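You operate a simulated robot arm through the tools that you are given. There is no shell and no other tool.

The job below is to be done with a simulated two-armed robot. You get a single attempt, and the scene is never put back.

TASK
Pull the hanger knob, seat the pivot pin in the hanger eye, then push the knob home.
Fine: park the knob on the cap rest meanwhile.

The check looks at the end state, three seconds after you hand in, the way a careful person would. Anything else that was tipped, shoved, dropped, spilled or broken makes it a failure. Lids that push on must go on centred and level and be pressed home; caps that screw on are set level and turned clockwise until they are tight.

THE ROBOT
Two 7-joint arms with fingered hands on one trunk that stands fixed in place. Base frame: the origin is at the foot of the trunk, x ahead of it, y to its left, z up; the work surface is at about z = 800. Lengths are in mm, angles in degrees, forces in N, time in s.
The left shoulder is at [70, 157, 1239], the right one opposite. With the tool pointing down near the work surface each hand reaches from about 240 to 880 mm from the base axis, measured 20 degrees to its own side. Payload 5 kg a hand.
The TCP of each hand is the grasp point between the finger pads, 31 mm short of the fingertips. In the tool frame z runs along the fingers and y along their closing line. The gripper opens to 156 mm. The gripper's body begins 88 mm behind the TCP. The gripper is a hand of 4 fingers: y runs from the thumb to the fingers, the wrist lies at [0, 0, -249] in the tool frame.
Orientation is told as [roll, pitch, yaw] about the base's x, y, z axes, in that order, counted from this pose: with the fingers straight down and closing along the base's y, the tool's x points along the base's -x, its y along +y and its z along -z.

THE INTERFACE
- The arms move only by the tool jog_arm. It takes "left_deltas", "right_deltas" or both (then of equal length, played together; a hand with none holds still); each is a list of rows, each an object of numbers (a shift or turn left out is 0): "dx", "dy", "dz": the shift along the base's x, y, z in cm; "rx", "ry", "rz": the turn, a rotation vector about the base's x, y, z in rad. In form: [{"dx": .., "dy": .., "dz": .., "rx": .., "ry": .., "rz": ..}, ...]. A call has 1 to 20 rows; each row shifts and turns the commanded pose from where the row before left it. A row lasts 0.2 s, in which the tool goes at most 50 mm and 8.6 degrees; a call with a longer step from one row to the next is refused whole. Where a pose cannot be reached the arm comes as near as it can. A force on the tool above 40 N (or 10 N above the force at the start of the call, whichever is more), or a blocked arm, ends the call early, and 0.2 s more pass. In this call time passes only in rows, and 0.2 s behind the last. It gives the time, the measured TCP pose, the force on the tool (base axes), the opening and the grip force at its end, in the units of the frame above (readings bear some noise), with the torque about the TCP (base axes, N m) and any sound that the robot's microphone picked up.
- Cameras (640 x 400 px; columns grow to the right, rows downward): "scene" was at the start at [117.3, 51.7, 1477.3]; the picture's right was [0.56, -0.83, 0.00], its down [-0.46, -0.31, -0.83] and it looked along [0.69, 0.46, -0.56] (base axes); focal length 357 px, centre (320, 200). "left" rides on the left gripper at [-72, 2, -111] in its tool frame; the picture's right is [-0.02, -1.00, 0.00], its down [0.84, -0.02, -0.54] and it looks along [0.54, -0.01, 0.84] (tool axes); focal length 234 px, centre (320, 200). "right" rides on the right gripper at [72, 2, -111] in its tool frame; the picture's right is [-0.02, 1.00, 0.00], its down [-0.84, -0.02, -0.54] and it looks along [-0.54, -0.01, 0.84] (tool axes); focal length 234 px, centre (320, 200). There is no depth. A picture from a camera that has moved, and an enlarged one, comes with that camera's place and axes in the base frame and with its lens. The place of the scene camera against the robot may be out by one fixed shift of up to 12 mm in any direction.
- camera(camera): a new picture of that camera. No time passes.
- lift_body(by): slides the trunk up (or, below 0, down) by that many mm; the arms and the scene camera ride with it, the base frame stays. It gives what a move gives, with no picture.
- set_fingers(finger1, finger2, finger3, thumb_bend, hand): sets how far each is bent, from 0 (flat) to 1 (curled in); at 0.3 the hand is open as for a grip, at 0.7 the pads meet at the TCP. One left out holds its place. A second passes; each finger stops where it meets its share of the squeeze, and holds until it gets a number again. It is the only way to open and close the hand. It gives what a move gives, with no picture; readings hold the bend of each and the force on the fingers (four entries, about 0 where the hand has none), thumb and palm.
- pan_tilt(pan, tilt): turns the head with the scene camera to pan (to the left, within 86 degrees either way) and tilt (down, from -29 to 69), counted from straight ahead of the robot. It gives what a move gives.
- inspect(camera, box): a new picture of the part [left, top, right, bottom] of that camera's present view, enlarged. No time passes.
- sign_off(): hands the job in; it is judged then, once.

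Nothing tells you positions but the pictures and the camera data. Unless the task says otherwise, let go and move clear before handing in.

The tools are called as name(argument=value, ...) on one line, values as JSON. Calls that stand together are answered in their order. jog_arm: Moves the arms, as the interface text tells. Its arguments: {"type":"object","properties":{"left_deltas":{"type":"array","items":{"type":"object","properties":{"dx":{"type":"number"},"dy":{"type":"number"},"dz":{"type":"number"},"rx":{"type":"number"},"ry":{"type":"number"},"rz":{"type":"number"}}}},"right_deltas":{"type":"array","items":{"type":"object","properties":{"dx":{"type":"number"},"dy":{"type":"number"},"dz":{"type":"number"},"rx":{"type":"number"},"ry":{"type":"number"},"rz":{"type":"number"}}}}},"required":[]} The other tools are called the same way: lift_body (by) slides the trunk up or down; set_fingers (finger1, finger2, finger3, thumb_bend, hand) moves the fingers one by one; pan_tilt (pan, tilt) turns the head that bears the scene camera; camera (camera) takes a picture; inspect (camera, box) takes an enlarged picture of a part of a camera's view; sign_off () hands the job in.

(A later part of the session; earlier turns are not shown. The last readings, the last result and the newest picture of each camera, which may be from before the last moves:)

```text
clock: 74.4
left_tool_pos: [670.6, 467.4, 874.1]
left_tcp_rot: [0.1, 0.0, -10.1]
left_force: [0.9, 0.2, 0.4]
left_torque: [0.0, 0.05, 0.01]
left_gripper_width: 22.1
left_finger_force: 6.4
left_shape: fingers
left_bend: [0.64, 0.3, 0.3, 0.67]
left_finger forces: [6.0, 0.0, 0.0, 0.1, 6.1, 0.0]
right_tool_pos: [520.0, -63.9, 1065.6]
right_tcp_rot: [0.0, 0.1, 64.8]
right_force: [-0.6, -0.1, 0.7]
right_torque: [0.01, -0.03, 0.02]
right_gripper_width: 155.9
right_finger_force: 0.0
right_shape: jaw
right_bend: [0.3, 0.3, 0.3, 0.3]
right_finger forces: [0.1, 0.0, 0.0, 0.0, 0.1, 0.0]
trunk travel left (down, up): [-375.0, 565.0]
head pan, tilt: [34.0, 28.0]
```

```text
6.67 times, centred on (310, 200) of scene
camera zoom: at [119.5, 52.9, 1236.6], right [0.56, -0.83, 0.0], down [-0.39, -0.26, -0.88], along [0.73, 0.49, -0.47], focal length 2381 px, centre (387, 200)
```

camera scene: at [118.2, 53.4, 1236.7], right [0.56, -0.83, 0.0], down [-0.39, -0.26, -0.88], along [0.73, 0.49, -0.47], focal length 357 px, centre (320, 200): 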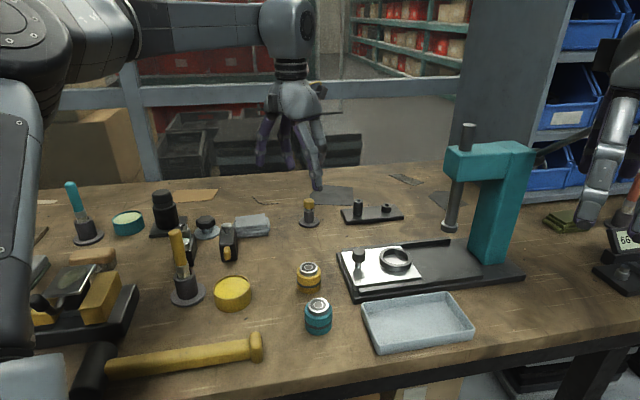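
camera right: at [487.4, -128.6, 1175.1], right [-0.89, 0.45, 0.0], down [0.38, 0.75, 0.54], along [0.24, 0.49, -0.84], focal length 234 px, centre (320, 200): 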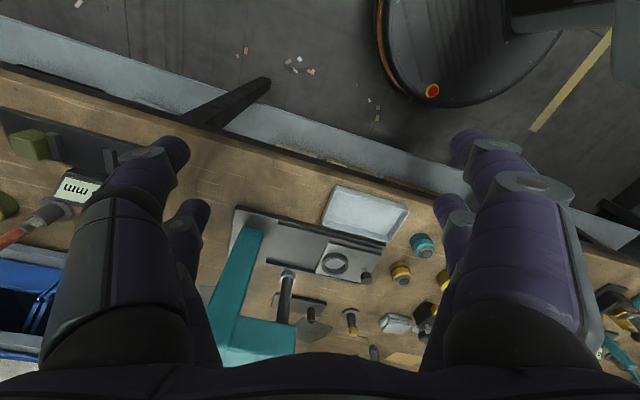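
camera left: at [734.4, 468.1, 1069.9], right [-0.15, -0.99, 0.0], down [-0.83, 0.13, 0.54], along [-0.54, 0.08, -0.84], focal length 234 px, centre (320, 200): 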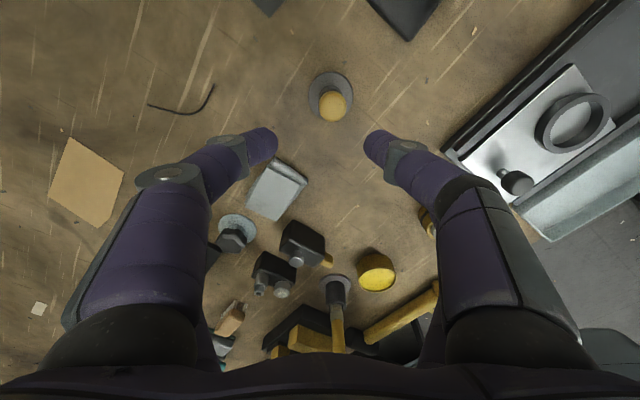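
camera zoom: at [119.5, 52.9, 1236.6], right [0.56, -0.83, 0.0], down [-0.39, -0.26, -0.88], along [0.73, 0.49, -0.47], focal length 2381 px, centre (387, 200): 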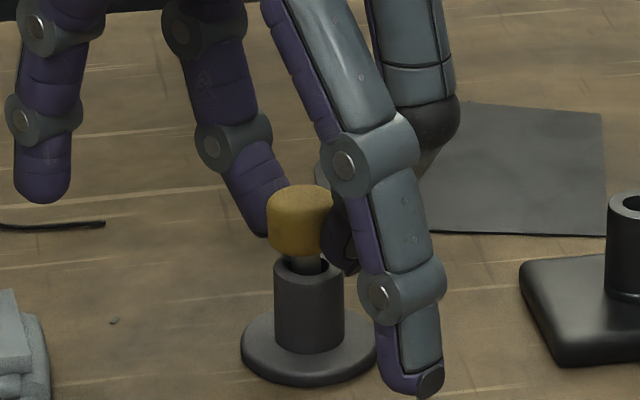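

set_fingers(hand="left", finger1=0.73, thumb_bend=0.74)

jog_arm(left_deltas=[{"dz": 0.5}, {"dz": 1.0}, {"dz": 1.5}, {"dz": 1.5}, {"dz": 1.5}])

inspect(camera="scene", box=[270, 140, 350, 240])

inspect(camera="left", box=[230, 70, 410, 220])

```text
clock: 75.4
left_tool_pos: [670.1, 466.9, 871.7]
left_tcp_rot: [0.1, 0.0, -10.1]
left_force: [-0.3, -1.1, -1.3]
left_torque: [-0.06, 0.03, 0.02]
left_gripper_width: 21.9
left_finger_force: 9.7
left_shape: fingers
left_bend: [0.62, 0.3, 0.3, 0.68]
left_finger forces: [8.9, 0.1, 0.1, 0.1, 10.0, 0.0]
right_tool_pos: [520.3, -64.1, 1065.6]
right_tcp_rot: [-0.1, -0.1, 64.9]
right_force: [-0.2, -0.5, -0.6]
right_torque: [-0.01, 0.05, -0.01]
right_gripper_width: 156.0
right_finger_force: 0.1
right_shape: jaw
right_bend: [0.3, 0.3, 0.3, 0.3]
right_finger forces: [0.2, 0.0, 0.0, 0.1, 0.0, 0.1]
trunk travel left (down, up): [-375.0, 565.0]
head pan, tilt: [34.0, 28.0]
```

```text
clock: 76.6
left_tool_pos: [668.5, 466.6, 935.2]
left_tcp_rot: [0.0, -0.1, -10.0]
left_force: [0.1, 0.4, 0.1]
left_torque: [0.03, 0.01, -0.04]
left_gripper_width: 21.9
left_finger_force: 9.6
left_shape: fingers
left_bend: [0.62, 0.3, 0.3, 0.68]
left_finger forces: [9.3, 0.1, 0.0, 0.0, 9.4, 0.0]
right_tool_pos: [519.3, -64.7, 1065.0]
right_tcp_rot: [-0.1, 0.0, 64.9]
right_force: [0.6, -0.6, 0.9]
right_torque: [0.03, 0.03, 0.02]
right_gripper_width: 156.1
right_finger_force: 0.1
right_shape: jaw
right_bend: [0.3, 0.3, 0.3, 0.3]
right_finger forces: [0.1, 0.1, 0.0, 0.0, 0.1, 0.1]
trunk travel left (down, up): [-375.0, 565.0]
head pan, tilt: [34.0, 28.0]
```

```text
4.00 times, centred on (310, 190) of scene
camera zoom: at [119.1, 52.6, 1236.7], right [0.56, -0.83, 0.0], down [-0.39, -0.26, -0.88], along [0.73, 0.49, -0.47], focal length 1429 px, centre (360, 240)
```

zoom: 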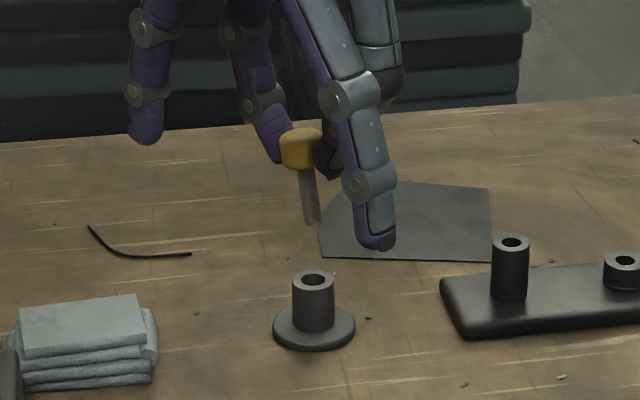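

```text
2.67 times, centred on (320, 145) of left
camera zoom: at [740.8, 455.7, 1046.9], right [-0.15, -0.99, 0.0], down [-0.83, 0.13, 0.54], along [-0.54, 0.08, -0.84], focal length 624 px, centre (320, 347)
```

zoom: 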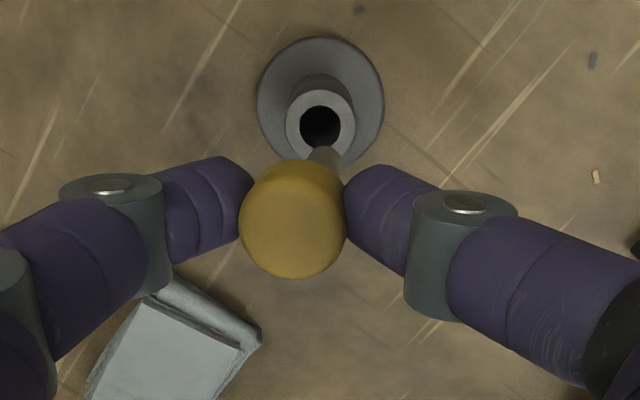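

The pin is out, with a plain grey shaft about 10 mm thick and 35 mm long, but it leans about 9° toward -y in the grip. I'll tilt the right hand to get a side view and measure the lean in the other direction too.

jog_arm(right_deltas=[{"rx": 0.11, "ry": -0.055}, {"rx": 0.11, "ry": -0.055}, {"rx": 0.11, "ry": -0.055}])

camera(camera="right")

inspect(camera="scene", box=[285, 160, 335, 205])

```text
clock: 77.4
left_tool_pos: [668.0, 465.5, 935.3]
left_tcp_rot: [0.2, 0.0, -10.1]
left_force: [0.5, -0.2, 0.3]
left_torque: [0.02, 0.02, -0.01]
left_gripper_width: 22.2
left_finger_force: 9.2
left_shape: fingers
left_bend: [0.62, 0.3, 0.3, 0.68]
left_finger forces: [9.3, 0.1, 0.0, 0.0, 9.3, 0.0]
right_tool_pos: [520.7, -65.6, 1065.5]
right_tcp_rot: [-0.6, -21.3, 64.9]
right_force: [0.1, 0.0, -0.4]
right_torque: [0.02, 0.01, -0.02]
right_gripper_width: 155.7
right_finger_force: 0.1
right_shape: jaw
right_bend: [0.3, 0.3, 0.3, 0.3]
right_finger forces: [0.1, 0.0, 0.0, 0.0, 0.0, 0.0]
trunk travel left (down, up): [-375.0, 565.0]
head pan, tilt: [34.0, 28.0]
```

```text
taken
camera right: at [471.8, -161.7, 1141.7], right [-0.89, 0.45, 0.0], down [0.26, 0.52, 0.81], along [0.36, 0.73, -0.58], focal length 234 px, centre (320, 200)
```

right: 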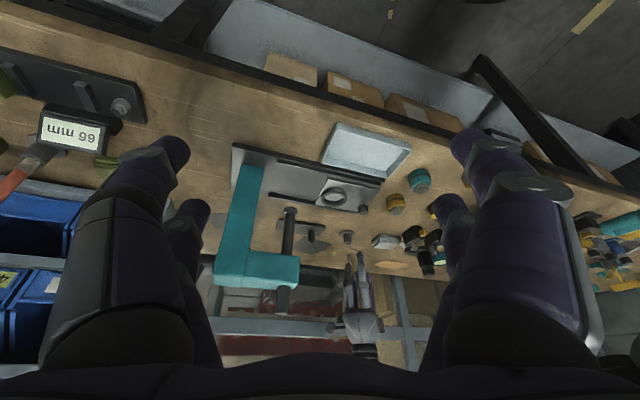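

```text
8.89 times, centred on (310, 182) of scene
camera zoom: at [119.5, 51.6, 1236.8], right [0.56, -0.83, 0.0], down [-0.39, -0.26, -0.88], along [0.73, 0.49, -0.47], focal length 3175 px, centre (409, 356)
```

zoom: 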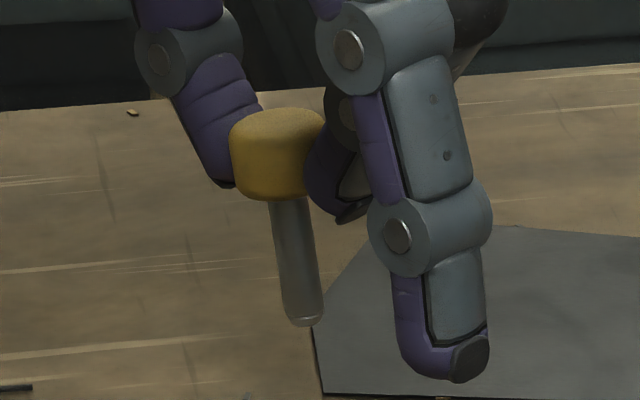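

inspect(camera="right", box=[330, 235, 380, 290])

inspect(camera="right", box=[270, 200, 370, 270])

```text
7.27 times, centred on (355, 262) of right
camera zoom: at [471.8, -161.7, 1141.7], right [-0.89, 0.45, 0.0], down [0.26, 0.52, 0.81], along [0.36, 0.73, -0.58], focal length 1703 px, centre (66, -254)
```

zoom: 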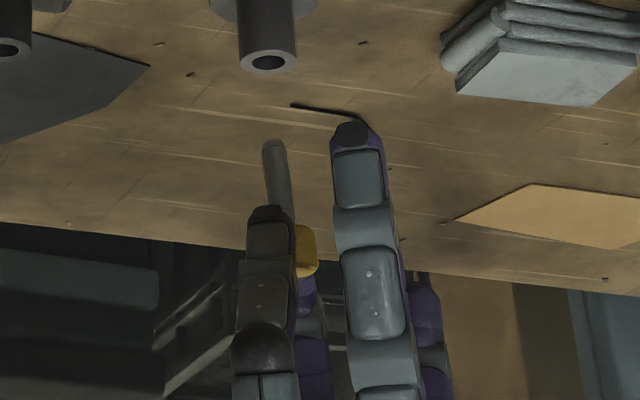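

```text
5.71 times, centred on (320, 235) of right
camera zoom: at [471.8, -161.7, 1141.7], right [-0.89, 0.45, 0.0], down [0.26, 0.52, 0.81], along [0.36, 0.73, -0.58], focal length 1338 px, centre (320, 0)
```

zoom: 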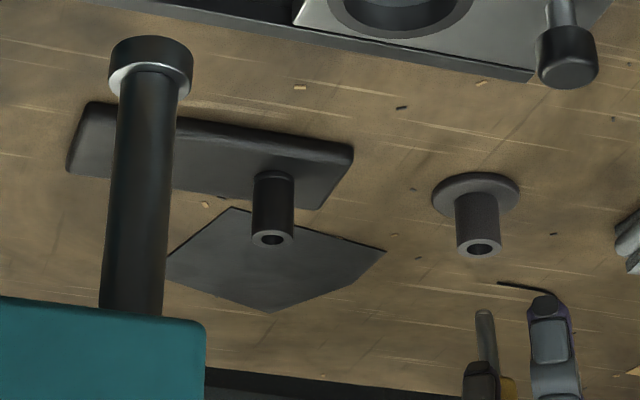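

inspect(camera="right", box=[342, 248, 362, 266])

inspect(camera="left", box=[280, 110, 350, 180])

inspect(camera="scene", box=[298, 168, 322, 200])

```text
16.00 times, centred on (352, 257) of right
camera zoom: at [471.8, -161.7, 1141.7], right [-0.89, 0.45, 0.0], down [0.26, 0.52, 0.81], along [0.36, 0.73, -0.58], focal length 3747 px, centre (-192, -712)
```

zoom: 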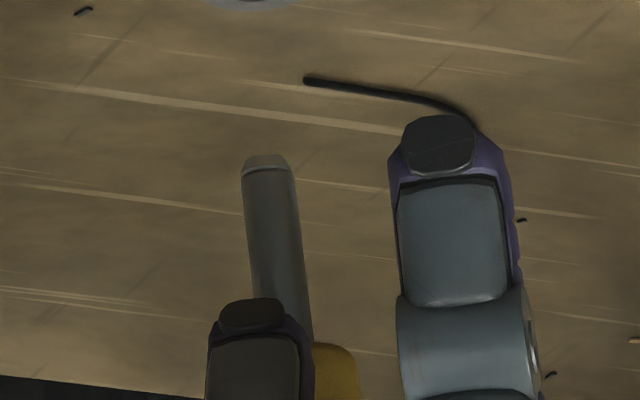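

```text
5.71 times, centred on (315, 145) of left
camera zoom: at [741.2, 455.1, 1046.7], right [-0.15, -0.99, 0.0], down [-0.83, 0.13, 0.54], along [-0.54, 0.08, -0.84], focal length 1338 px, centre (349, 514)
```

zoom: 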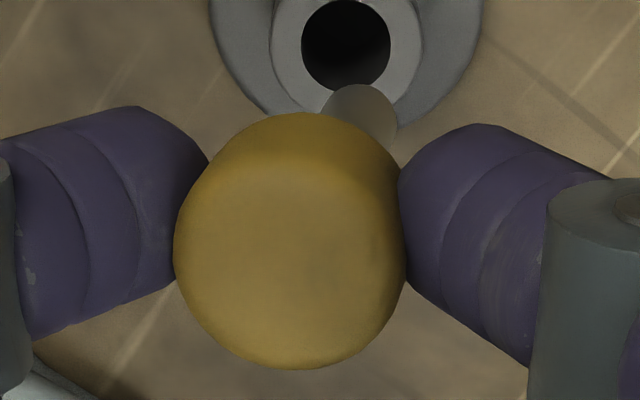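

```text
12.50 times, centred on (310, 184) of scene
camera zoom: at [119.5, 51.6, 1236.8], right [0.56, -0.83, 0.0], down [-0.39, -0.26, -0.88], along [0.73, 0.49, -0.47], focal length 4464 px, centre (445, 400)
```

zoom: 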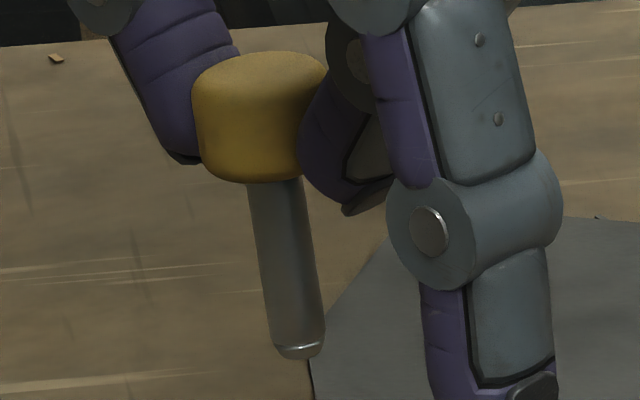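

Combining all three views, the pin leans about 9.5° toward the hand's -y and is nearly straight in the other direction. I'll roll the hand by 9.5° to bring the pin upright and check.

jog_arm(left_deltas=[{"rx": 0.0818, "ry": -0.0145}, {"rx": 0.0818, "ry": -0.0145}])

inspect(camera="scene", box=[294, 164, 334, 204])

inspect(camera="right", box=[336, 246, 364, 268])

inspect(camera="left", box=[280, 110, 350, 180])

```text
clock: 78.0
left_tool_pos: [669.2, 467.3, 933.6]
left_tcp_rot: [9.6, 0.0, -10.1]
left_force: [1.0, -0.5, -0.7]
left_torque: [0.02, 0.02, 0.03]
left_gripper_width: 22.0
left_finger_force: 9.7
left_shape: fingers
left_bend: [0.62, 0.3, 0.3, 0.68]
left_finger forces: [9.3, 0.0, 0.0, 0.0, 9.3, 0.1]
right_tool_pos: [521.2, -65.5, 1064.3]
right_tcp_rot: [-0.7, -21.1, 65.0]
right_force: [0.2, -0.2, 0.2]
right_torque: [0.03, 0.01, -0.01]
right_gripper_width: 155.9
right_finger_force: 0.1
right_shape: jaw
right_bend: [0.3, 0.3, 0.3, 0.3]
right_finger forces: [0.0, 0.1, 0.1, 0.0, 0.1, 0.1]
trunk travel left (down, up): [-375.0, 565.0]
head pan, tilt: [34.0, 28.0]
```

```text
10.00 times, centred on (314, 184) of scene
camera zoom: at [119.5, 52.6, 1236.6], right [0.56, -0.83, 0.0], down [-0.39, -0.26, -0.88], along [0.73, 0.49, -0.47], focal length 3571 px, centre (380, 360)
```

zoom: 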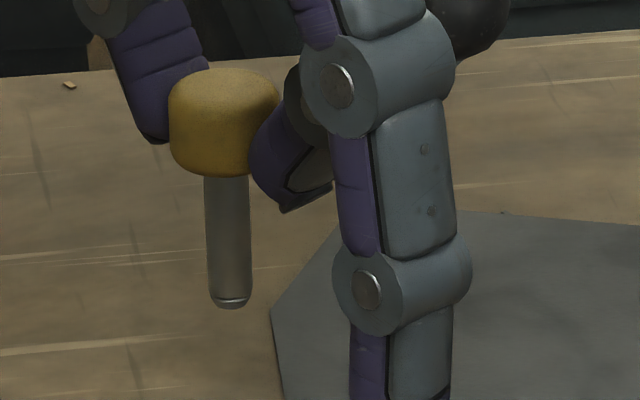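

```text
16.00 times, centred on (350, 257) of right
camera zoom: at [471.9, -160.8, 1141.8], right [-0.89, 0.45, 0.0], down [0.26, 0.52, 0.81], along [0.36, 0.73, -0.59], focal length 3747 px, centre (-160, -712)
```

zoom: 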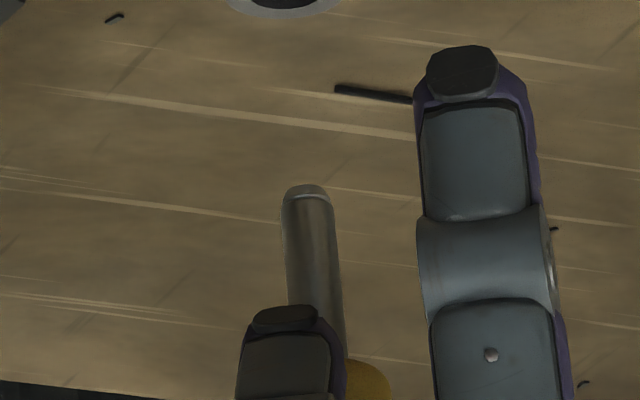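

```text
5.71 times, centred on (315, 145) of left
camera zoom: at [738.8, 438.0, 1044.8], right [-0.15, -0.97, -0.17], down [-0.84, 0.04, 0.53], along [-0.51, 0.22, -0.83], focal length 1338 px, centre (349, 514)
```

zoom: 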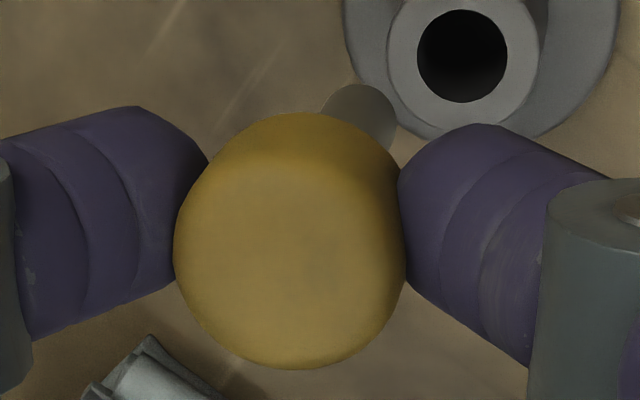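

The pin is now upright within about 1-2° in both side views. I'll measure the eye of the tube in the same two cameras, so the relative offset from the pin tip to the eye is consistent.

inspect(camera="scene", box=[340, 190, 376, 226])

inspect(camera="right", box=[300, 222, 328, 248])

```text
11.11 times, centred on (358, 208) of scene
camera zoom: at [119.5, 52.6, 1236.6], right [0.56, -0.83, 0.0], down [-0.39, -0.26, -0.88], along [0.73, 0.49, -0.47], focal length 3968 px, centre (-102, 111)
```

zoom: 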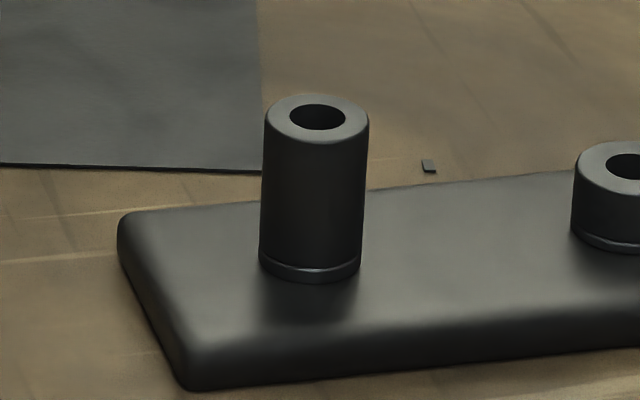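

```text
15.38 times, centred on (314, 235) of right
camera zoom: at [471.9, -160.8, 1141.8], right [-0.89, 0.45, 0.0], down [0.26, 0.52, 0.81], along [0.36, 0.73, -0.59], focal length 3603 px, centre (412, -338)
```

zoom: 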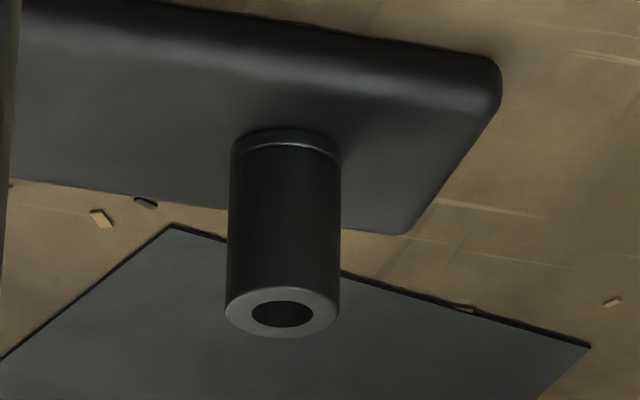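

Both cameras agree: the pin tip is at about (691.5, 475, 867) and the eye at (771, 384, 843), so the move needed is (+79.4, -90.5). I'll carry the pin above the eye and check alignment before lowering.

jog_arm(left_deltas=[{"dx": 1.985, "dy": -2.2625, "dz": 0.2}, {"dx": 1.985, "dy": -2.2625, "dz": 0.2}, {"dx": 1.985, "dy": -2.2625}, {"dx": 1.985, "dy": -2.2625}])

inspect(camera="scene", box=[335, 175, 385, 225])

inspect(camera="right", box=[295, 220, 335, 265])

```text
clock: 79.0
left_tool_pos: [749.8, 375.5, 939.4]
left_tcp_rot: [9.5, 0.0, -10.1]
left_force: [0.5, -0.4, -0.4]
left_torque: [0.0, 0.04, -0.03]
left_gripper_width: 21.6
left_finger_force: 9.4
left_shape: fingers
left_bend: [0.62, 0.3, 0.3, 0.68]
left_finger forces: [9.3, 0.1, 0.0, 0.1, 9.2, 0.1]
right_tool_pos: [522.4, -65.0, 1064.5]
right_tcp_rot: [-0.5, -21.1, 65.0]
right_force: [0.7, -0.5, 0.4]
right_torque: [0.01, 0.03, 0.01]
right_gripper_width: 156.0
right_finger_force: 0.0
right_shape: jaw
right_bend: [0.3, 0.3, 0.3, 0.3]
right_finger forces: [0.0, 0.0, 0.0, 0.0, 0.0, 0.0]
trunk travel left (down, up): [-375.0, 565.0]
head pan, tilt: [34.0, 28.0]
```

```text
8.00 times, centred on (360, 200) of scene
camera zoom: at [120.6, 52.4, 1236.5], right [0.56, -0.83, 0.0], down [-0.39, -0.26, -0.88], along [0.73, 0.49, -0.47], focal length 2857 px, centre (0, 200)
```

zoom: 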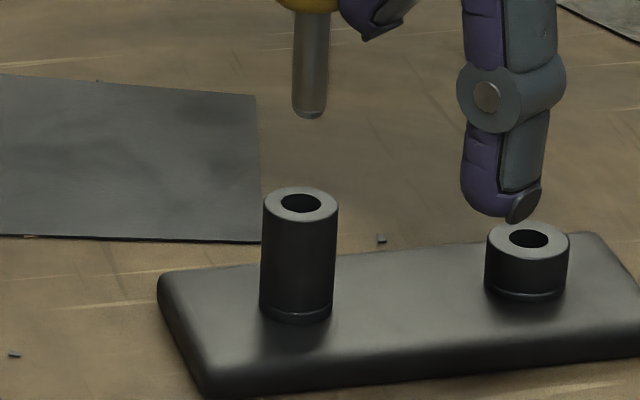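

```text
8.89 times, centred on (315, 242) of right
camera zoom: at [473.0, -160.8, 1141.3], right [-0.9, 0.45, 0.0], down [0.26, 0.52, 0.81], along [0.36, 0.73, -0.59], focal length 2082 px, centre (364, -178)
```

zoom: 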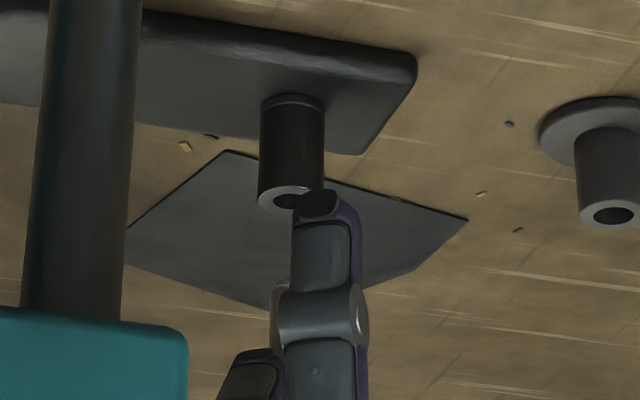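

In the scene view the pin is within about 1 mm of the eye sideways. Finger3 blocks the other camera, so I'll bend it a little out of that line of sight to check the second direction.

set_fingers(hand="left", finger3=0.47)

inspect(camera="right", box=[295, 220, 335, 265])

inspect(camera="scene", box=[340, 175, 380, 220])

```text
clock: 80.0
left_tool_pos: [748.6, 376.2, 940.2]
left_tcp_rot: [9.5, 0.0, -10.1]
left_force: [-0.5, 0.6, -0.5]
left_torque: [-0.01, -0.02, 0.02]
left_gripper_width: 21.9
left_finger_force: 9.4
left_shape: fingers
left_bend: [0.62, 0.3, 0.47, 0.68]
left_finger forces: [9.3, 0.0, 0.0, 0.0, 9.2, 0.0]
right_tool_pos: [520.5, -65.7, 1065.0]
right_tcp_rot: [-0.5, -21.1, 65.0]
right_force: [-0.6, -0.4, -0.2]
right_torque: [-0.03, -0.04, 0.02]
right_gripper_width: 155.8
right_finger_force: 0.2
right_shape: jaw
right_bend: [0.3, 0.3, 0.3, 0.3]
right_finger forces: [0.1, 0.0, 0.0, 0.1, 0.0, 0.0]
trunk travel left (down, up): [-375.0, 565.0]
head pan, tilt: [34.0, 28.0]
```

```text
8.89 times, centred on (315, 242) of right
camera zoom: at [471.9, -160.5, 1141.8], right [-0.9, 0.45, 0.0], down [0.26, 0.52, 0.81], along [0.36, 0.72, -0.59], focal length 2082 px, centre (364, -178)
```

zoom: 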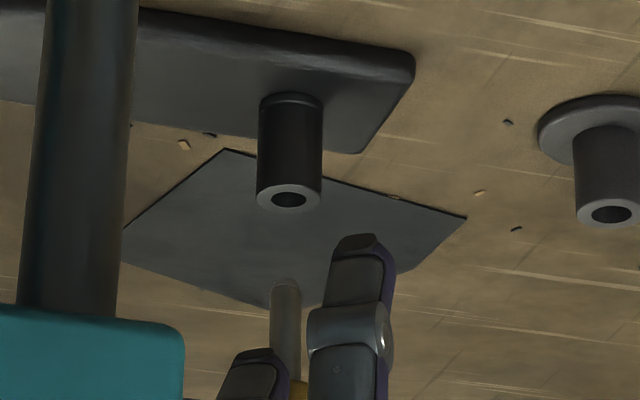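

```text
8.89 times, centred on (360, 198) of scene
camera zoom: at [119.5, 52.9, 1236.6], right [0.56, -0.83, 0.0], down [-0.39, -0.26, -0.88], along [0.73, 0.49, -0.47], focal length 3175 px, centre (-36, 222)
```

zoom: 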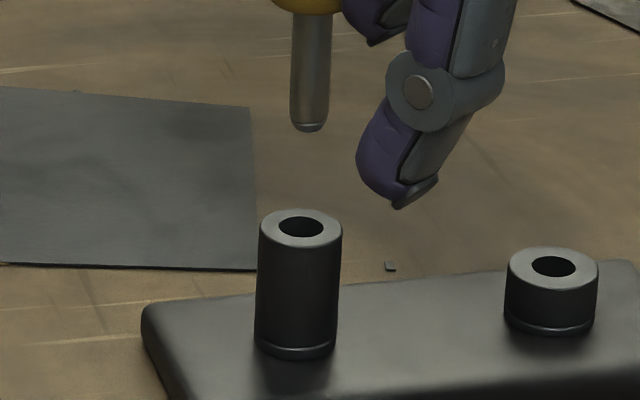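

The pin is within 1 mm of the eye in both views. I'll apply a 0.6 mm correction and lower it to just above the tube top.

jog_arm(left_deltas=[{"dx": -0.06, "dy": 0.03, "dz": -1.2}, {"dz": -1.0}, {"dz": -0.3}])

inspect(camera="right", box=[300, 225, 330, 255])

inspect(camera="scene", box=[345, 185, 375, 215])

```text
clock: 80.8
left_tool_pos: [748.9, 377.6, 914.4]
left_tcp_rot: [9.5, 0.1, -10.1]
left_force: [-0.4, 0.0, -0.1]
left_torque: [-0.01, 0.02, -0.01]
left_gripper_width: 21.6
left_finger_force: 9.2
left_shape: fingers
left_bend: [0.62, 0.3, 0.47, 0.68]
left_finger forces: [9.3, 0.0, 0.1, 0.0, 9.2, 0.0]
right_tool_pos: [520.3, -64.8, 1064.9]
right_tcp_rot: [-0.6, -21.1, 65.0]
right_force: [-0.2, 0.4, -0.7]
right_torque: [0.01, 0.02, -0.02]
right_gripper_width: 156.0
right_finger_force: 0.1
right_shape: jaw
right_bend: [0.3, 0.3, 0.3, 0.3]
right_finger forces: [0.1, 0.0, 0.0, 0.0, 0.1, 0.0]
trunk travel left (down, up): [-375.0, 565.0]
head pan, tilt: [34.0, 28.0]
```

```text
13.33 times, centred on (315, 240) of right
camera zoom: at [471.9, -160.5, 1141.8], right [-0.9, 0.45, 0.0], down [0.26, 0.52, 0.81], along [0.36, 0.72, -0.59], focal length 3122 px, centre (387, -333)
```

zoom: 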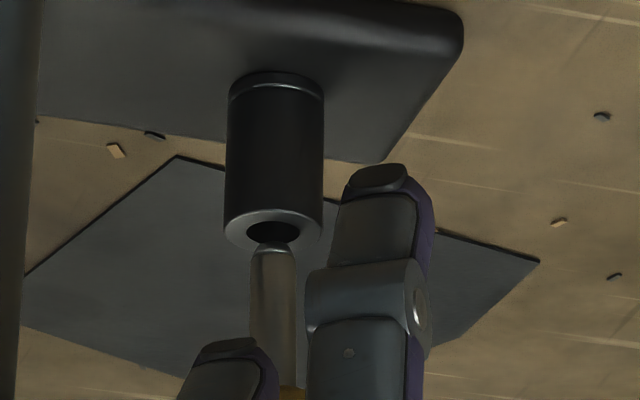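

```text
13.33 times, centred on (360, 200) of scene
camera zoom: at [119.5, 52.8, 1236.7], right [0.56, -0.83, 0.0], down [-0.39, -0.26, -0.88], along [0.73, 0.49, -0.47], focal length 4762 px, centre (-213, 200)
```

zoom: 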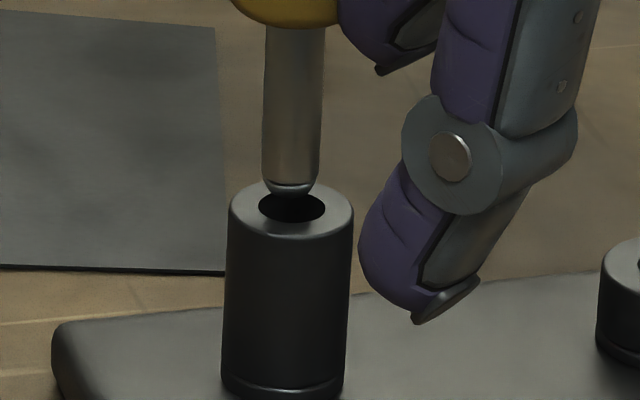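

The tip is right above the hole and centred in both views. I'll lower it into the eye in small steps while watching the force.

jog_arm(left_deltas=[{"dz": -0.25}, {"dz": -0.25}, {"dz": -0.2}])

inspect(camera="scene", box=[345, 185, 375, 215])

inspect(camera="right", box=[300, 225, 330, 255])

```text
clock: 81.6
left_tool_pos: [750.4, 375.7, 905.9]
left_tcp_rot: [9.5, 0.1, -10.1]
left_force: [-0.1, -0.3, -1.3]
left_torque: [-0.04, 0.0, 0.0]
left_gripper_width: 21.7
left_finger_force: 9.5
left_shape: fingers
left_bend: [0.62, 0.3, 0.47, 0.68]
left_finger forces: [9.3, 0.0, 0.0, 0.0, 9.2, 0.1]
right_tool_pos: [520.9, -64.7, 1065.8]
right_tcp_rot: [-0.6, -21.1, 65.0]
right_force: [-0.9, 0.4, 0.1]
right_torque: [-0.01, -0.03, -0.02]
right_gripper_width: 155.6
right_finger_force: 0.2
right_shape: jaw
right_bend: [0.3, 0.3, 0.3, 0.3]
right_finger forces: [0.0, 0.0, 0.0, 0.0, 0.0, 0.0]
trunk travel left (down, up): [-375.0, 565.0]
head pan, tilt: [34.0, 28.0]
```

```text
13.33 times, centred on (360, 200) of scene
camera zoom: at [119.6, 52.8, 1236.6], right [0.56, -0.83, 0.0], down [-0.39, -0.26, -0.88], along [0.73, 0.49, -0.47], focal length 4762 px, centre (-213, 200)
```

zoom: 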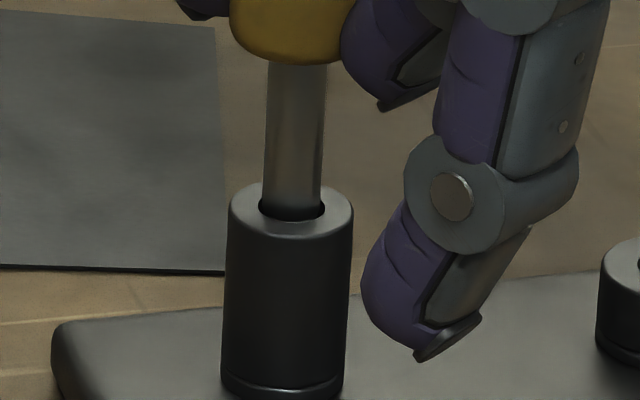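

```text
13.33 times, centred on (315, 240) of right
camera zoom: at [472.0, -160.5, 1141.8], right [-0.9, 0.45, 0.0], down [0.26, 0.52, 0.81], along [0.36, 0.72, -0.59], focal length 3122 px, centre (387, -333)
```

zoom: 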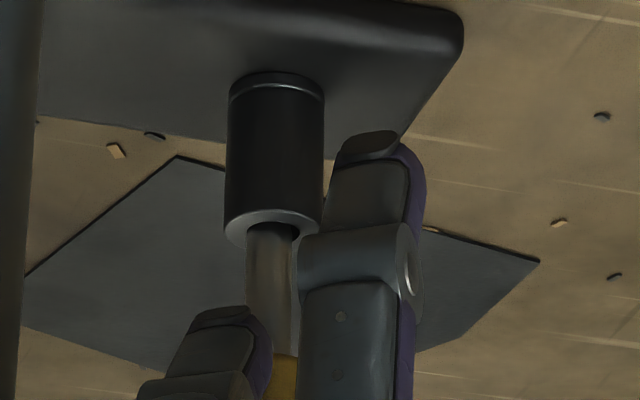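

The shaft has entered the eye with no resistance. I'll keep lowering in steps until the head seats.

jog_arm(left_deltas=[{"dz": -0.3}, {"dz": -0.3}, {"dz": -0.3}])

jog_arm(left_deltas=[{"dz": -0.3}, {"dz": -0.3}])

inspect(camera="scene", box=[345, 185, 375, 215])

inspect(camera="right", box=[300, 225, 330, 255])

```text
clock: 82.4
left_tool_pos: [750.5, 376.3, 898.5]
left_tcp_rot: [9.4, 0.1, -10.0]
left_force: [-0.6, 0.5, 0.2]
left_torque: [-0.01, 0.02, -0.02]
left_gripper_width: 22.0
left_finger_force: 9.1
left_shape: fingers
left_bend: [0.62, 0.3, 0.47, 0.68]
left_finger forces: [9.3, 0.0, 0.0, 0.1, 9.3, 0.1]
right_tool_pos: [521.0, -63.1, 1065.2]
right_tcp_rot: [-0.6, -21.1, 65.1]
right_force: [0.4, 0.1, 0.4]
right_torque: [0.01, 0.04, 0.01]
right_gripper_width: 155.7
right_finger_force: 0.1
right_shape: jaw
right_bend: [0.3, 0.3, 0.3, 0.3]
right_finger forces: [0.0, 0.0, 0.0, 0.1, 0.0, 0.0]
trunk travel left (down, up): [-375.0, 565.0]
head pan, tilt: [34.0, 28.0]
```

```text
clock: 83.0
left_tool_pos: [749.5, 376.9, 891.1]
left_tcp_rot: [9.6, 0.0, -10.1]
left_force: [0.4, -0.6, -0.2]
left_torque: [-0.01, 0.04, -0.02]
left_gripper_width: 22.0
left_finger_force: 9.2
left_shape: fingers
left_bend: [0.62, 0.3, 0.47, 0.68]
left_finger forces: [9.4, 0.0, 0.1, 0.1, 9.3, 0.0]
right_tool_pos: [520.5, -65.0, 1064.8]
right_tcp_rot: [-0.6, -21.1, 64.9]
right_force: [0.0, -0.3, -0.3]
right_torque: [0.0, 0.02, -0.02]
right_gripper_width: 156.0
right_finger_force: 0.0
right_shape: jaw
right_bend: [0.3, 0.3, 0.3, 0.3]
right_finger forces: [0.0, 0.1, 0.0, 0.0, 0.0, 0.1]
trunk travel left (down, up): [-375.0, 565.0]
head pan, tilt: [34.0, 28.0]
```

```text
13.33 times, centred on (360, 200) of scene
camera zoom: at [119.6, 52.8, 1236.6], right [0.56, -0.83, 0.0], down [-0.39, -0.26, -0.88], along [0.73, 0.49, -0.47], focal length 4762 px, centre (-213, 200)
```

zoom: 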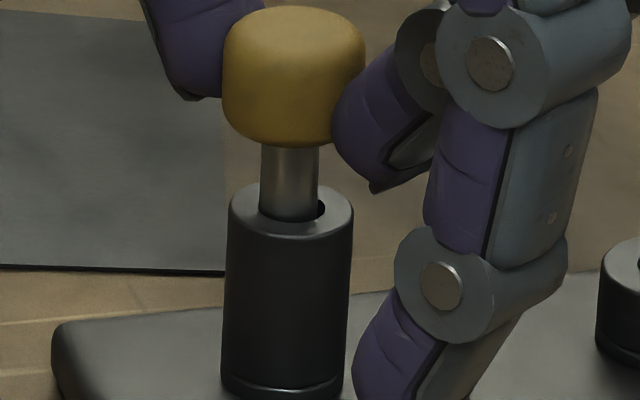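

```text
13.33 times, centred on (315, 240) of right
camera zoom: at [472.0, -160.5, 1141.8], right [-0.9, 0.45, 0.0], down [0.26, 0.52, 0.81], along [0.36, 0.72, -0.59], focal length 3122 px, centre (387, -333)
```

zoom: 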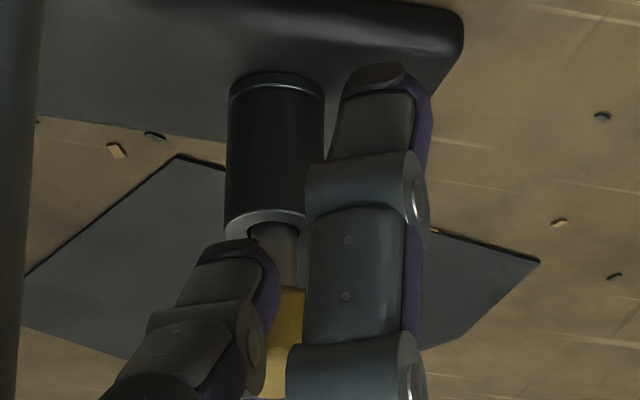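

jog_arm(left_deltas=[{"dx": 0.03, "dy": -0.03, "dz": -0.3}, {"dz": -0.3}])

jog_arm(left_deltas=[{"dz": -0.2}, {"dz": -0.2}])

inspect(camera="scene", box=[345, 185, 375, 215])

```text
clock: 83.6
left_tool_pos: [749.6, 377.5, 886.4]
left_tcp_rot: [9.6, -0.1, -10.1]
left_force: [0.6, -0.3, -0.3]
left_torque: [-0.02, 0.0, -0.04]
left_gripper_width: 22.2
left_finger_force: 9.7
left_shape: fingers
left_bend: [0.62, 0.3, 0.47, 0.68]
left_finger forces: [9.3, 0.1, 0.1, 0.0, 9.3, 0.0]
right_tool_pos: [520.1, -64.5, 1063.9]
right_tcp_rot: [-0.6, -21.2, 65.0]
right_force: [-0.1, -0.7, -1.3]
right_torque: [0.0, -0.02, -0.05]
right_gripper_width: 155.6
right_finger_force: 0.1
right_shape: jaw
right_bend: [0.3, 0.3, 0.3, 0.3]
right_finger forces: [0.1, 0.0, 0.1, 0.0, 0.0, 0.0]
trunk travel left (down, up): [-375.0, 565.0]
head pan, tilt: [34.0, 28.0]
```

```text
clock: 84.2
left_tool_pos: [749.8, 377.8, 882.6]
left_tcp_rot: [9.5, 0.0, -10.1]
left_force: [-0.9, 0.1, -0.1]
left_torque: [-0.02, 0.03, -0.01]
left_gripper_width: 21.7
left_finger_force: 9.8
left_shape: fingers
left_bend: [0.62, 0.3, 0.47, 0.68]
left_finger forces: [9.3, 0.0, 0.0, 0.1, 9.2, 0.1]
right_tool_pos: [519.9, -64.2, 1065.9]
right_tcp_rot: [-0.6, -21.1, 65.0]
right_force: [-0.5, 0.7, -1.0]
right_torque: [-0.02, 0.02, 0.0]
right_gripper_width: 156.1
right_finger_force: 0.0
right_shape: jaw
right_bend: [0.3, 0.3, 0.3, 0.3]
right_finger forces: [0.1, 0.1, 0.0, 0.0, 0.0, 0.0]
trunk travel left (down, up): [-375.0, 565.0]
head pan, tilt: [34.0, 28.0]
```

```text
13.33 times, centred on (360, 200) of scene
camera zoom: at [119.6, 52.8, 1236.6], right [0.56, -0.83, 0.0], down [-0.39, -0.26, -0.88], along [0.73, 0.49, -0.47], focal length 4762 px, centre (-213, 200)
```

zoom: 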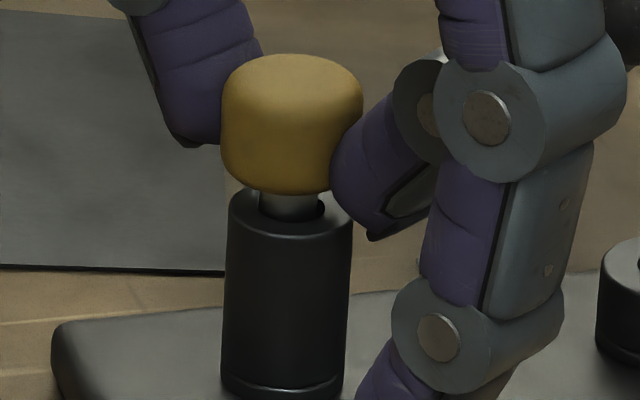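

jog_arm(left_deltas=[{"dz": -0.2}, {"dz": -0.2}])

jog_arm(left_deltas=[{"dz": -0.15}, {"dz": -0.15}])

inspect(camera="scene", box=[345, 185, 375, 215])

```text
clock: 84.8
left_tool_pos: [749.9, 377.2, 879.5]
left_tcp_rot: [9.6, -0.1, -10.1]
left_force: [-0.5, -0.9, 6.4]
left_torque: [0.05, -0.14, 0.02]
left_gripper_width: 21.6
left_finger_force: 10.1
left_shape: fingers
left_bend: [0.62, 0.3, 0.47, 0.68]
left_finger forces: [9.9, 0.0, 0.1, 0.0, 10.0, 0.0]
right_tool_pos: [519.4, -65.4, 1065.3]
right_tcp_rot: [-0.5, -21.1, 65.0]
right_force: [-0.1, -0.3, 0.7]
right_torque: [0.0, 0.0, -0.02]
right_gripper_width: 155.9
right_finger_force: 0.1
right_shape: jaw
right_bend: [0.3, 0.3, 0.3, 0.3]
right_finger forces: [0.0, 0.1, 0.1, 0.1, 0.0, 0.1]
trunk travel left (down, up): [-375.0, 565.0]
head pan, tilt: [34.0, 28.0]
```

```text
clock: 85.4
left_tool_pos: [749.8, 375.9, 877.0]
left_tcp_rot: [9.6, -0.2, -10.1]
left_force: [0.7, -1.9, 13.8]
left_torque: [0.07, -0.35, -0.05]
left_gripper_width: 21.3
left_finger_force: 10.5
left_shape: fingers
left_bend: [0.6, 0.3, 0.47, 0.72]
left_finger forces: [10.8, 0.0, 0.0, 0.0, 12.1, 0.1]
right_tool_pos: [519.2, -65.6, 1066.8]
right_tcp_rot: [-0.7, -21.2, 65.0]
right_force: [0.6, 0.5, -0.9]
right_torque: [0.04, 0.0, 0.02]
right_gripper_width: 156.1
right_finger_force: 0.1
right_shape: jaw
right_bend: [0.3, 0.3, 0.3, 0.3]
right_finger forces: [0.0, 0.0, 0.0, 0.1, 0.0, 0.0]
trunk travel left (down, up): [-375.0, 565.0]
head pan, tilt: [34.0, 28.0]
```

```text
13.33 times, centred on (360, 200) of scene
camera zoom: at [118.0, 51.7, 1237.0], right [0.56, -0.83, 0.0], down [-0.39, -0.26, -0.88], along [0.73, 0.49, -0.47], focal length 4762 px, centre (-213, 200)
```

zoom: 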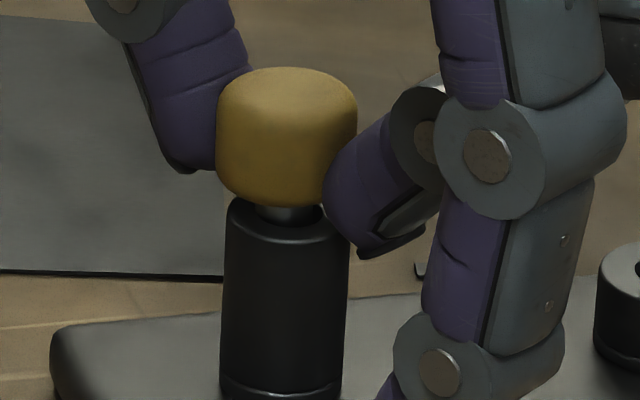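

There's now about 14 N of resistance at TCP z 877, so the pin may be bottoming out or binding. I'll look closely at the gap under its head.

inspect(camera="scene", box=[350, 188, 370, 206])

inspect(camera="right", box=[302, 228, 326, 252])

inspect(camera="left", box=[260, 90, 380, 190])

```text
16.00 times, centred on (360, 197) of scene
camera zoom: at [118.0, 51.7, 1237.0], right [0.56, -0.83, 0.0], down [-0.39, -0.26, -0.88], along [0.73, 0.49, -0.47], focal length 5714 px, centre (-320, 248)
```

zoom: 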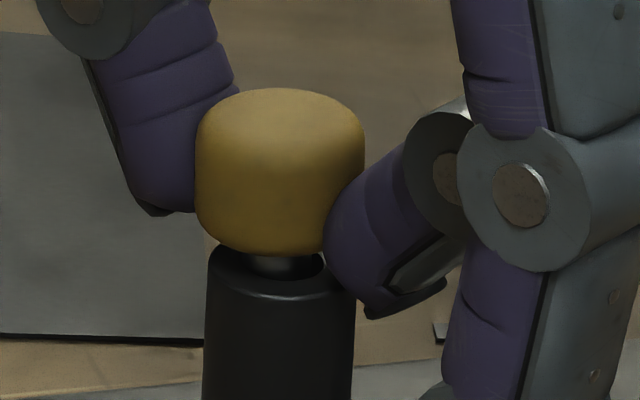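

```text
16.00 times, centred on (314, 240) of right
camera zoom: at [470.5, -161.5, 1142.5], right [-0.89, 0.45, 0.0], down [0.26, 0.52, 0.81], along [0.36, 0.73, -0.59], focal length 3747 px, centre (416, -440)
```

zoom: 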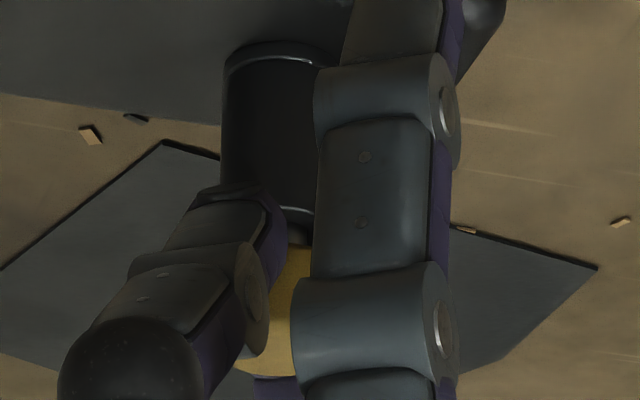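

```text
4.00 times, centred on (320, 140) of left
camera zoom: at [817.6, 347.0, 988.3], right [-0.15, -0.97, -0.17], down [-0.85, 0.04, 0.53], along [-0.51, 0.22, -0.83], focal length 937 px, centre (320, 440)
```

zoom: 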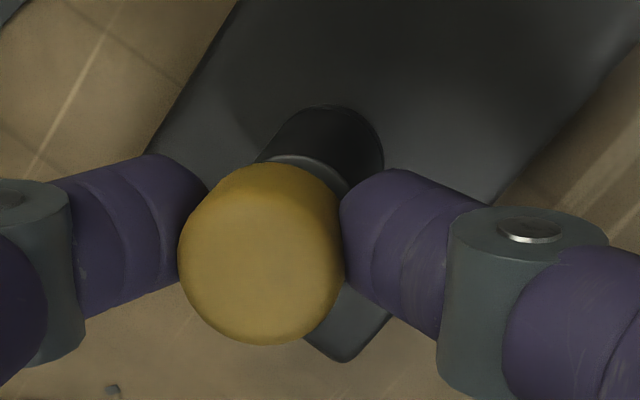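

The thumb seems to be riding close to the tube rim. I'll ease the grip so the pin can drop the rest of the way by itself, guided by the eye.

set_fingers(hand="left", finger1=0.58, thumb_bend=0.62)

inspect(camera="scene", box=[345, 185, 375, 215])

inspect(camera="left", box=[260, 90, 380, 190])

```text
clock: 86.4
left_tool_pos: [749.0, 376.6, 874.3]
left_tcp_rot: [9.6, 0.0, -10.1]
left_force: [-0.8, 0.0, -0.1]
left_torque: [0.03, 0.02, -0.03]
left_gripper_width: 42.8
left_finger_force: 0.1
left_shape: fingers
left_bend: [0.57, 0.3, 0.47, 0.62]
left_finger forces: [0.0, 0.1, 0.0, 0.1, 0.0, 0.1]
right_tool_pos: [520.9, -65.0, 1064.7]
right_tcp_rot: [-0.6, -21.1, 65.0]
right_force: [0.4, -0.8, -0.7]
right_torque: [0.0, -0.01, -0.01]
right_gripper_width: 155.8
right_finger_force: 0.2
right_shape: jaw
right_bend: [0.3, 0.3, 0.3, 0.3]
right_finger forces: [0.0, 0.0, 0.1, 0.1, 0.0, 0.1]
trunk travel left (down, up): [-375.0, 565.0]
head pan, tilt: [34.0, 28.0]
```

```text
13.33 times, centred on (360, 200) of scene
camera zoom: at [119.4, 52.7, 1236.7], right [0.56, -0.83, 0.0], down [-0.39, -0.26, -0.88], along [0.73, 0.49, -0.47], focal length 4762 px, centre (-213, 200)
```

zoom: 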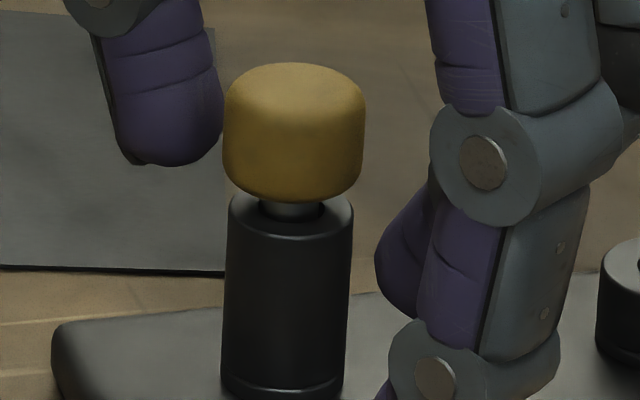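

```text
4.00 times, centred on (320, 140) of left
camera zoom: at [818.4, 348.2, 985.5], right [-0.15, -0.97, -0.17], down [-0.85, 0.04, 0.53], along [-0.51, 0.22, -0.83], focal length 937 px, centre (320, 440)
```

zoom: 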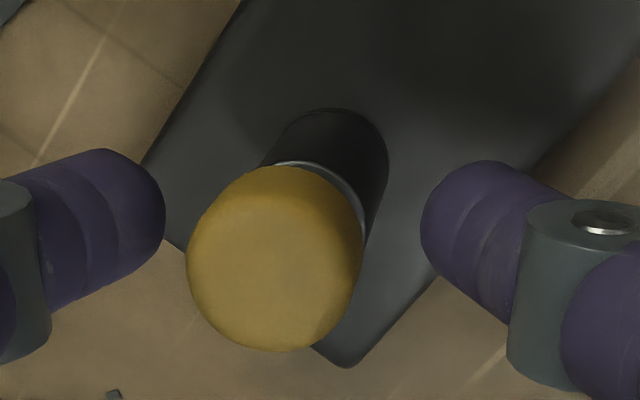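

The pin stands upright in the eye on its own. I'll lift the hand clear, close the fingertips together, and press gently on the pin head to make sure it's fully down.

jog_arm(left_deltas=[{"dz": 1.0}, {"dz": 2.0}, {"dz": 2.5}, {"dz": 2.0}, {"rx": -0.0818, "ry": 0.0145}, {"rx": -0.0818, "ry": 0.0145}])

set_fingers(hand="left", finger1=0.7, finger2=0.4, finger3=0.4, thumb_bend=0.7)

camera(camera="left")

inspect(camera="right", box=[295, 222, 335, 262])

inspect(camera="scene", box=[335, 165, 385, 215])

```text
clock: 87.8
left_tool_pos: [748.9, 377.3, 947.3]
left_tcp_rot: [-0.1, 0.0, -10.1]
left_force: [1.2, -0.2, 0.9]
left_torque: [0.0, -0.01, -0.03]
left_gripper_width: 43.3
left_finger_force: 0.0
left_shape: fingers
left_bend: [0.57, 0.3, 0.47, 0.62]
left_finger forces: [0.1, 0.0, 0.0, 0.0, 0.0, 0.1]
right_tool_pos: [519.9, -64.0, 1065.3]
right_tcp_rot: [-0.6, -21.1, 65.0]
right_force: [0.0, -0.1, -0.1]
right_torque: [-0.02, 0.02, 0.0]
right_gripper_width: 155.9
right_finger_force: 0.1
right_shape: jaw
right_bend: [0.3, 0.3, 0.3, 0.3]
right_finger forces: [0.0, 0.0, 0.1, 0.0, 0.0, 0.1]
trunk travel left (down, up): [-375.0, 565.0]
head pan, tilt: [34.0, 28.0]
```

```text
clock: 88.8
left_tool_pos: [749.2, 378.5, 948.1]
left_tcp_rot: [0.0, 0.0, -10.1]
left_force: [-0.2, 0.1, 0.2]
left_torque: [-0.01, -0.07, 0.02]
left_gripper_width: 4.8
left_finger_force: 0.1
left_shape: fingers
left_bend: [0.7, 0.4, 0.4, 0.7]
left_finger forces: [0.0, 0.0, 0.0, 0.0, 0.0, 0.0]
right_tool_pos: [519.7, -65.1, 1065.2]
right_tcp_rot: [-0.7, -21.1, 65.1]
right_force: [-0.4, -0.4, 0.5]
right_torque: [-0.01, -0.02, 0.02]
right_gripper_width: 155.7
right_finger_force: 0.0
right_shape: jaw
right_bend: [0.3, 0.3, 0.3, 0.3]
right_finger forces: [0.0, 0.1, 0.0, 0.0, 0.0, 0.0]
trunk travel left (down, up): [-375.0, 565.0]
head pan, tilt: [34.0, 28.0]
```

```text
taken
camera left: at [821.6, 366.8, 1060.5], right [-0.15, -0.99, 0.0], down [-0.83, 0.13, 0.54], along [-0.54, 0.08, -0.84], focal length 234 px, centre (320, 200)
```

left: 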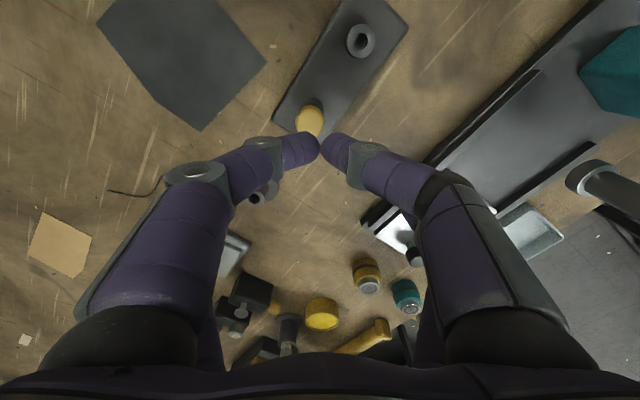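

```text
10.00 times, centred on (315, 242) of right
camera zoom: at [471.9, -160.5, 1141.8], right [-0.9, 0.45, 0.0], down [0.26, 0.52, 0.81], along [0.36, 0.72, -0.59], focal length 2342 px, centre (370, -220)
```

zoom: 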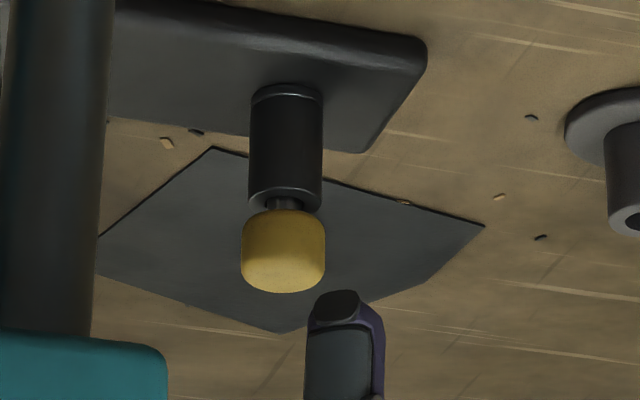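

```text
8.00 times, centred on (360, 190) of scene
camera zoom: at [119.5, 52.8, 1236.6], right [0.56, -0.83, 0.0], down [-0.39, -0.26, -0.88], along [0.73, 0.49, -0.47], focal length 2857 px, centre (0, 280)
```

zoom: 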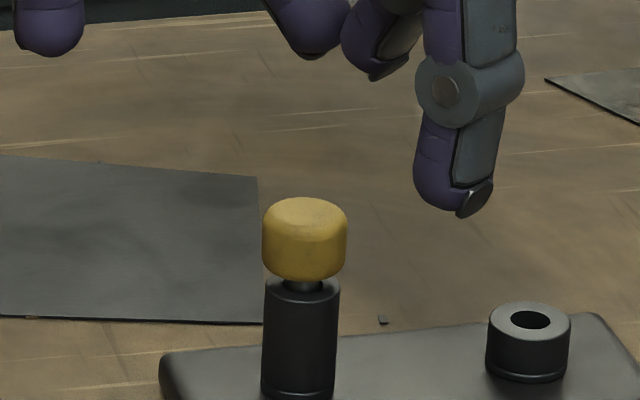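

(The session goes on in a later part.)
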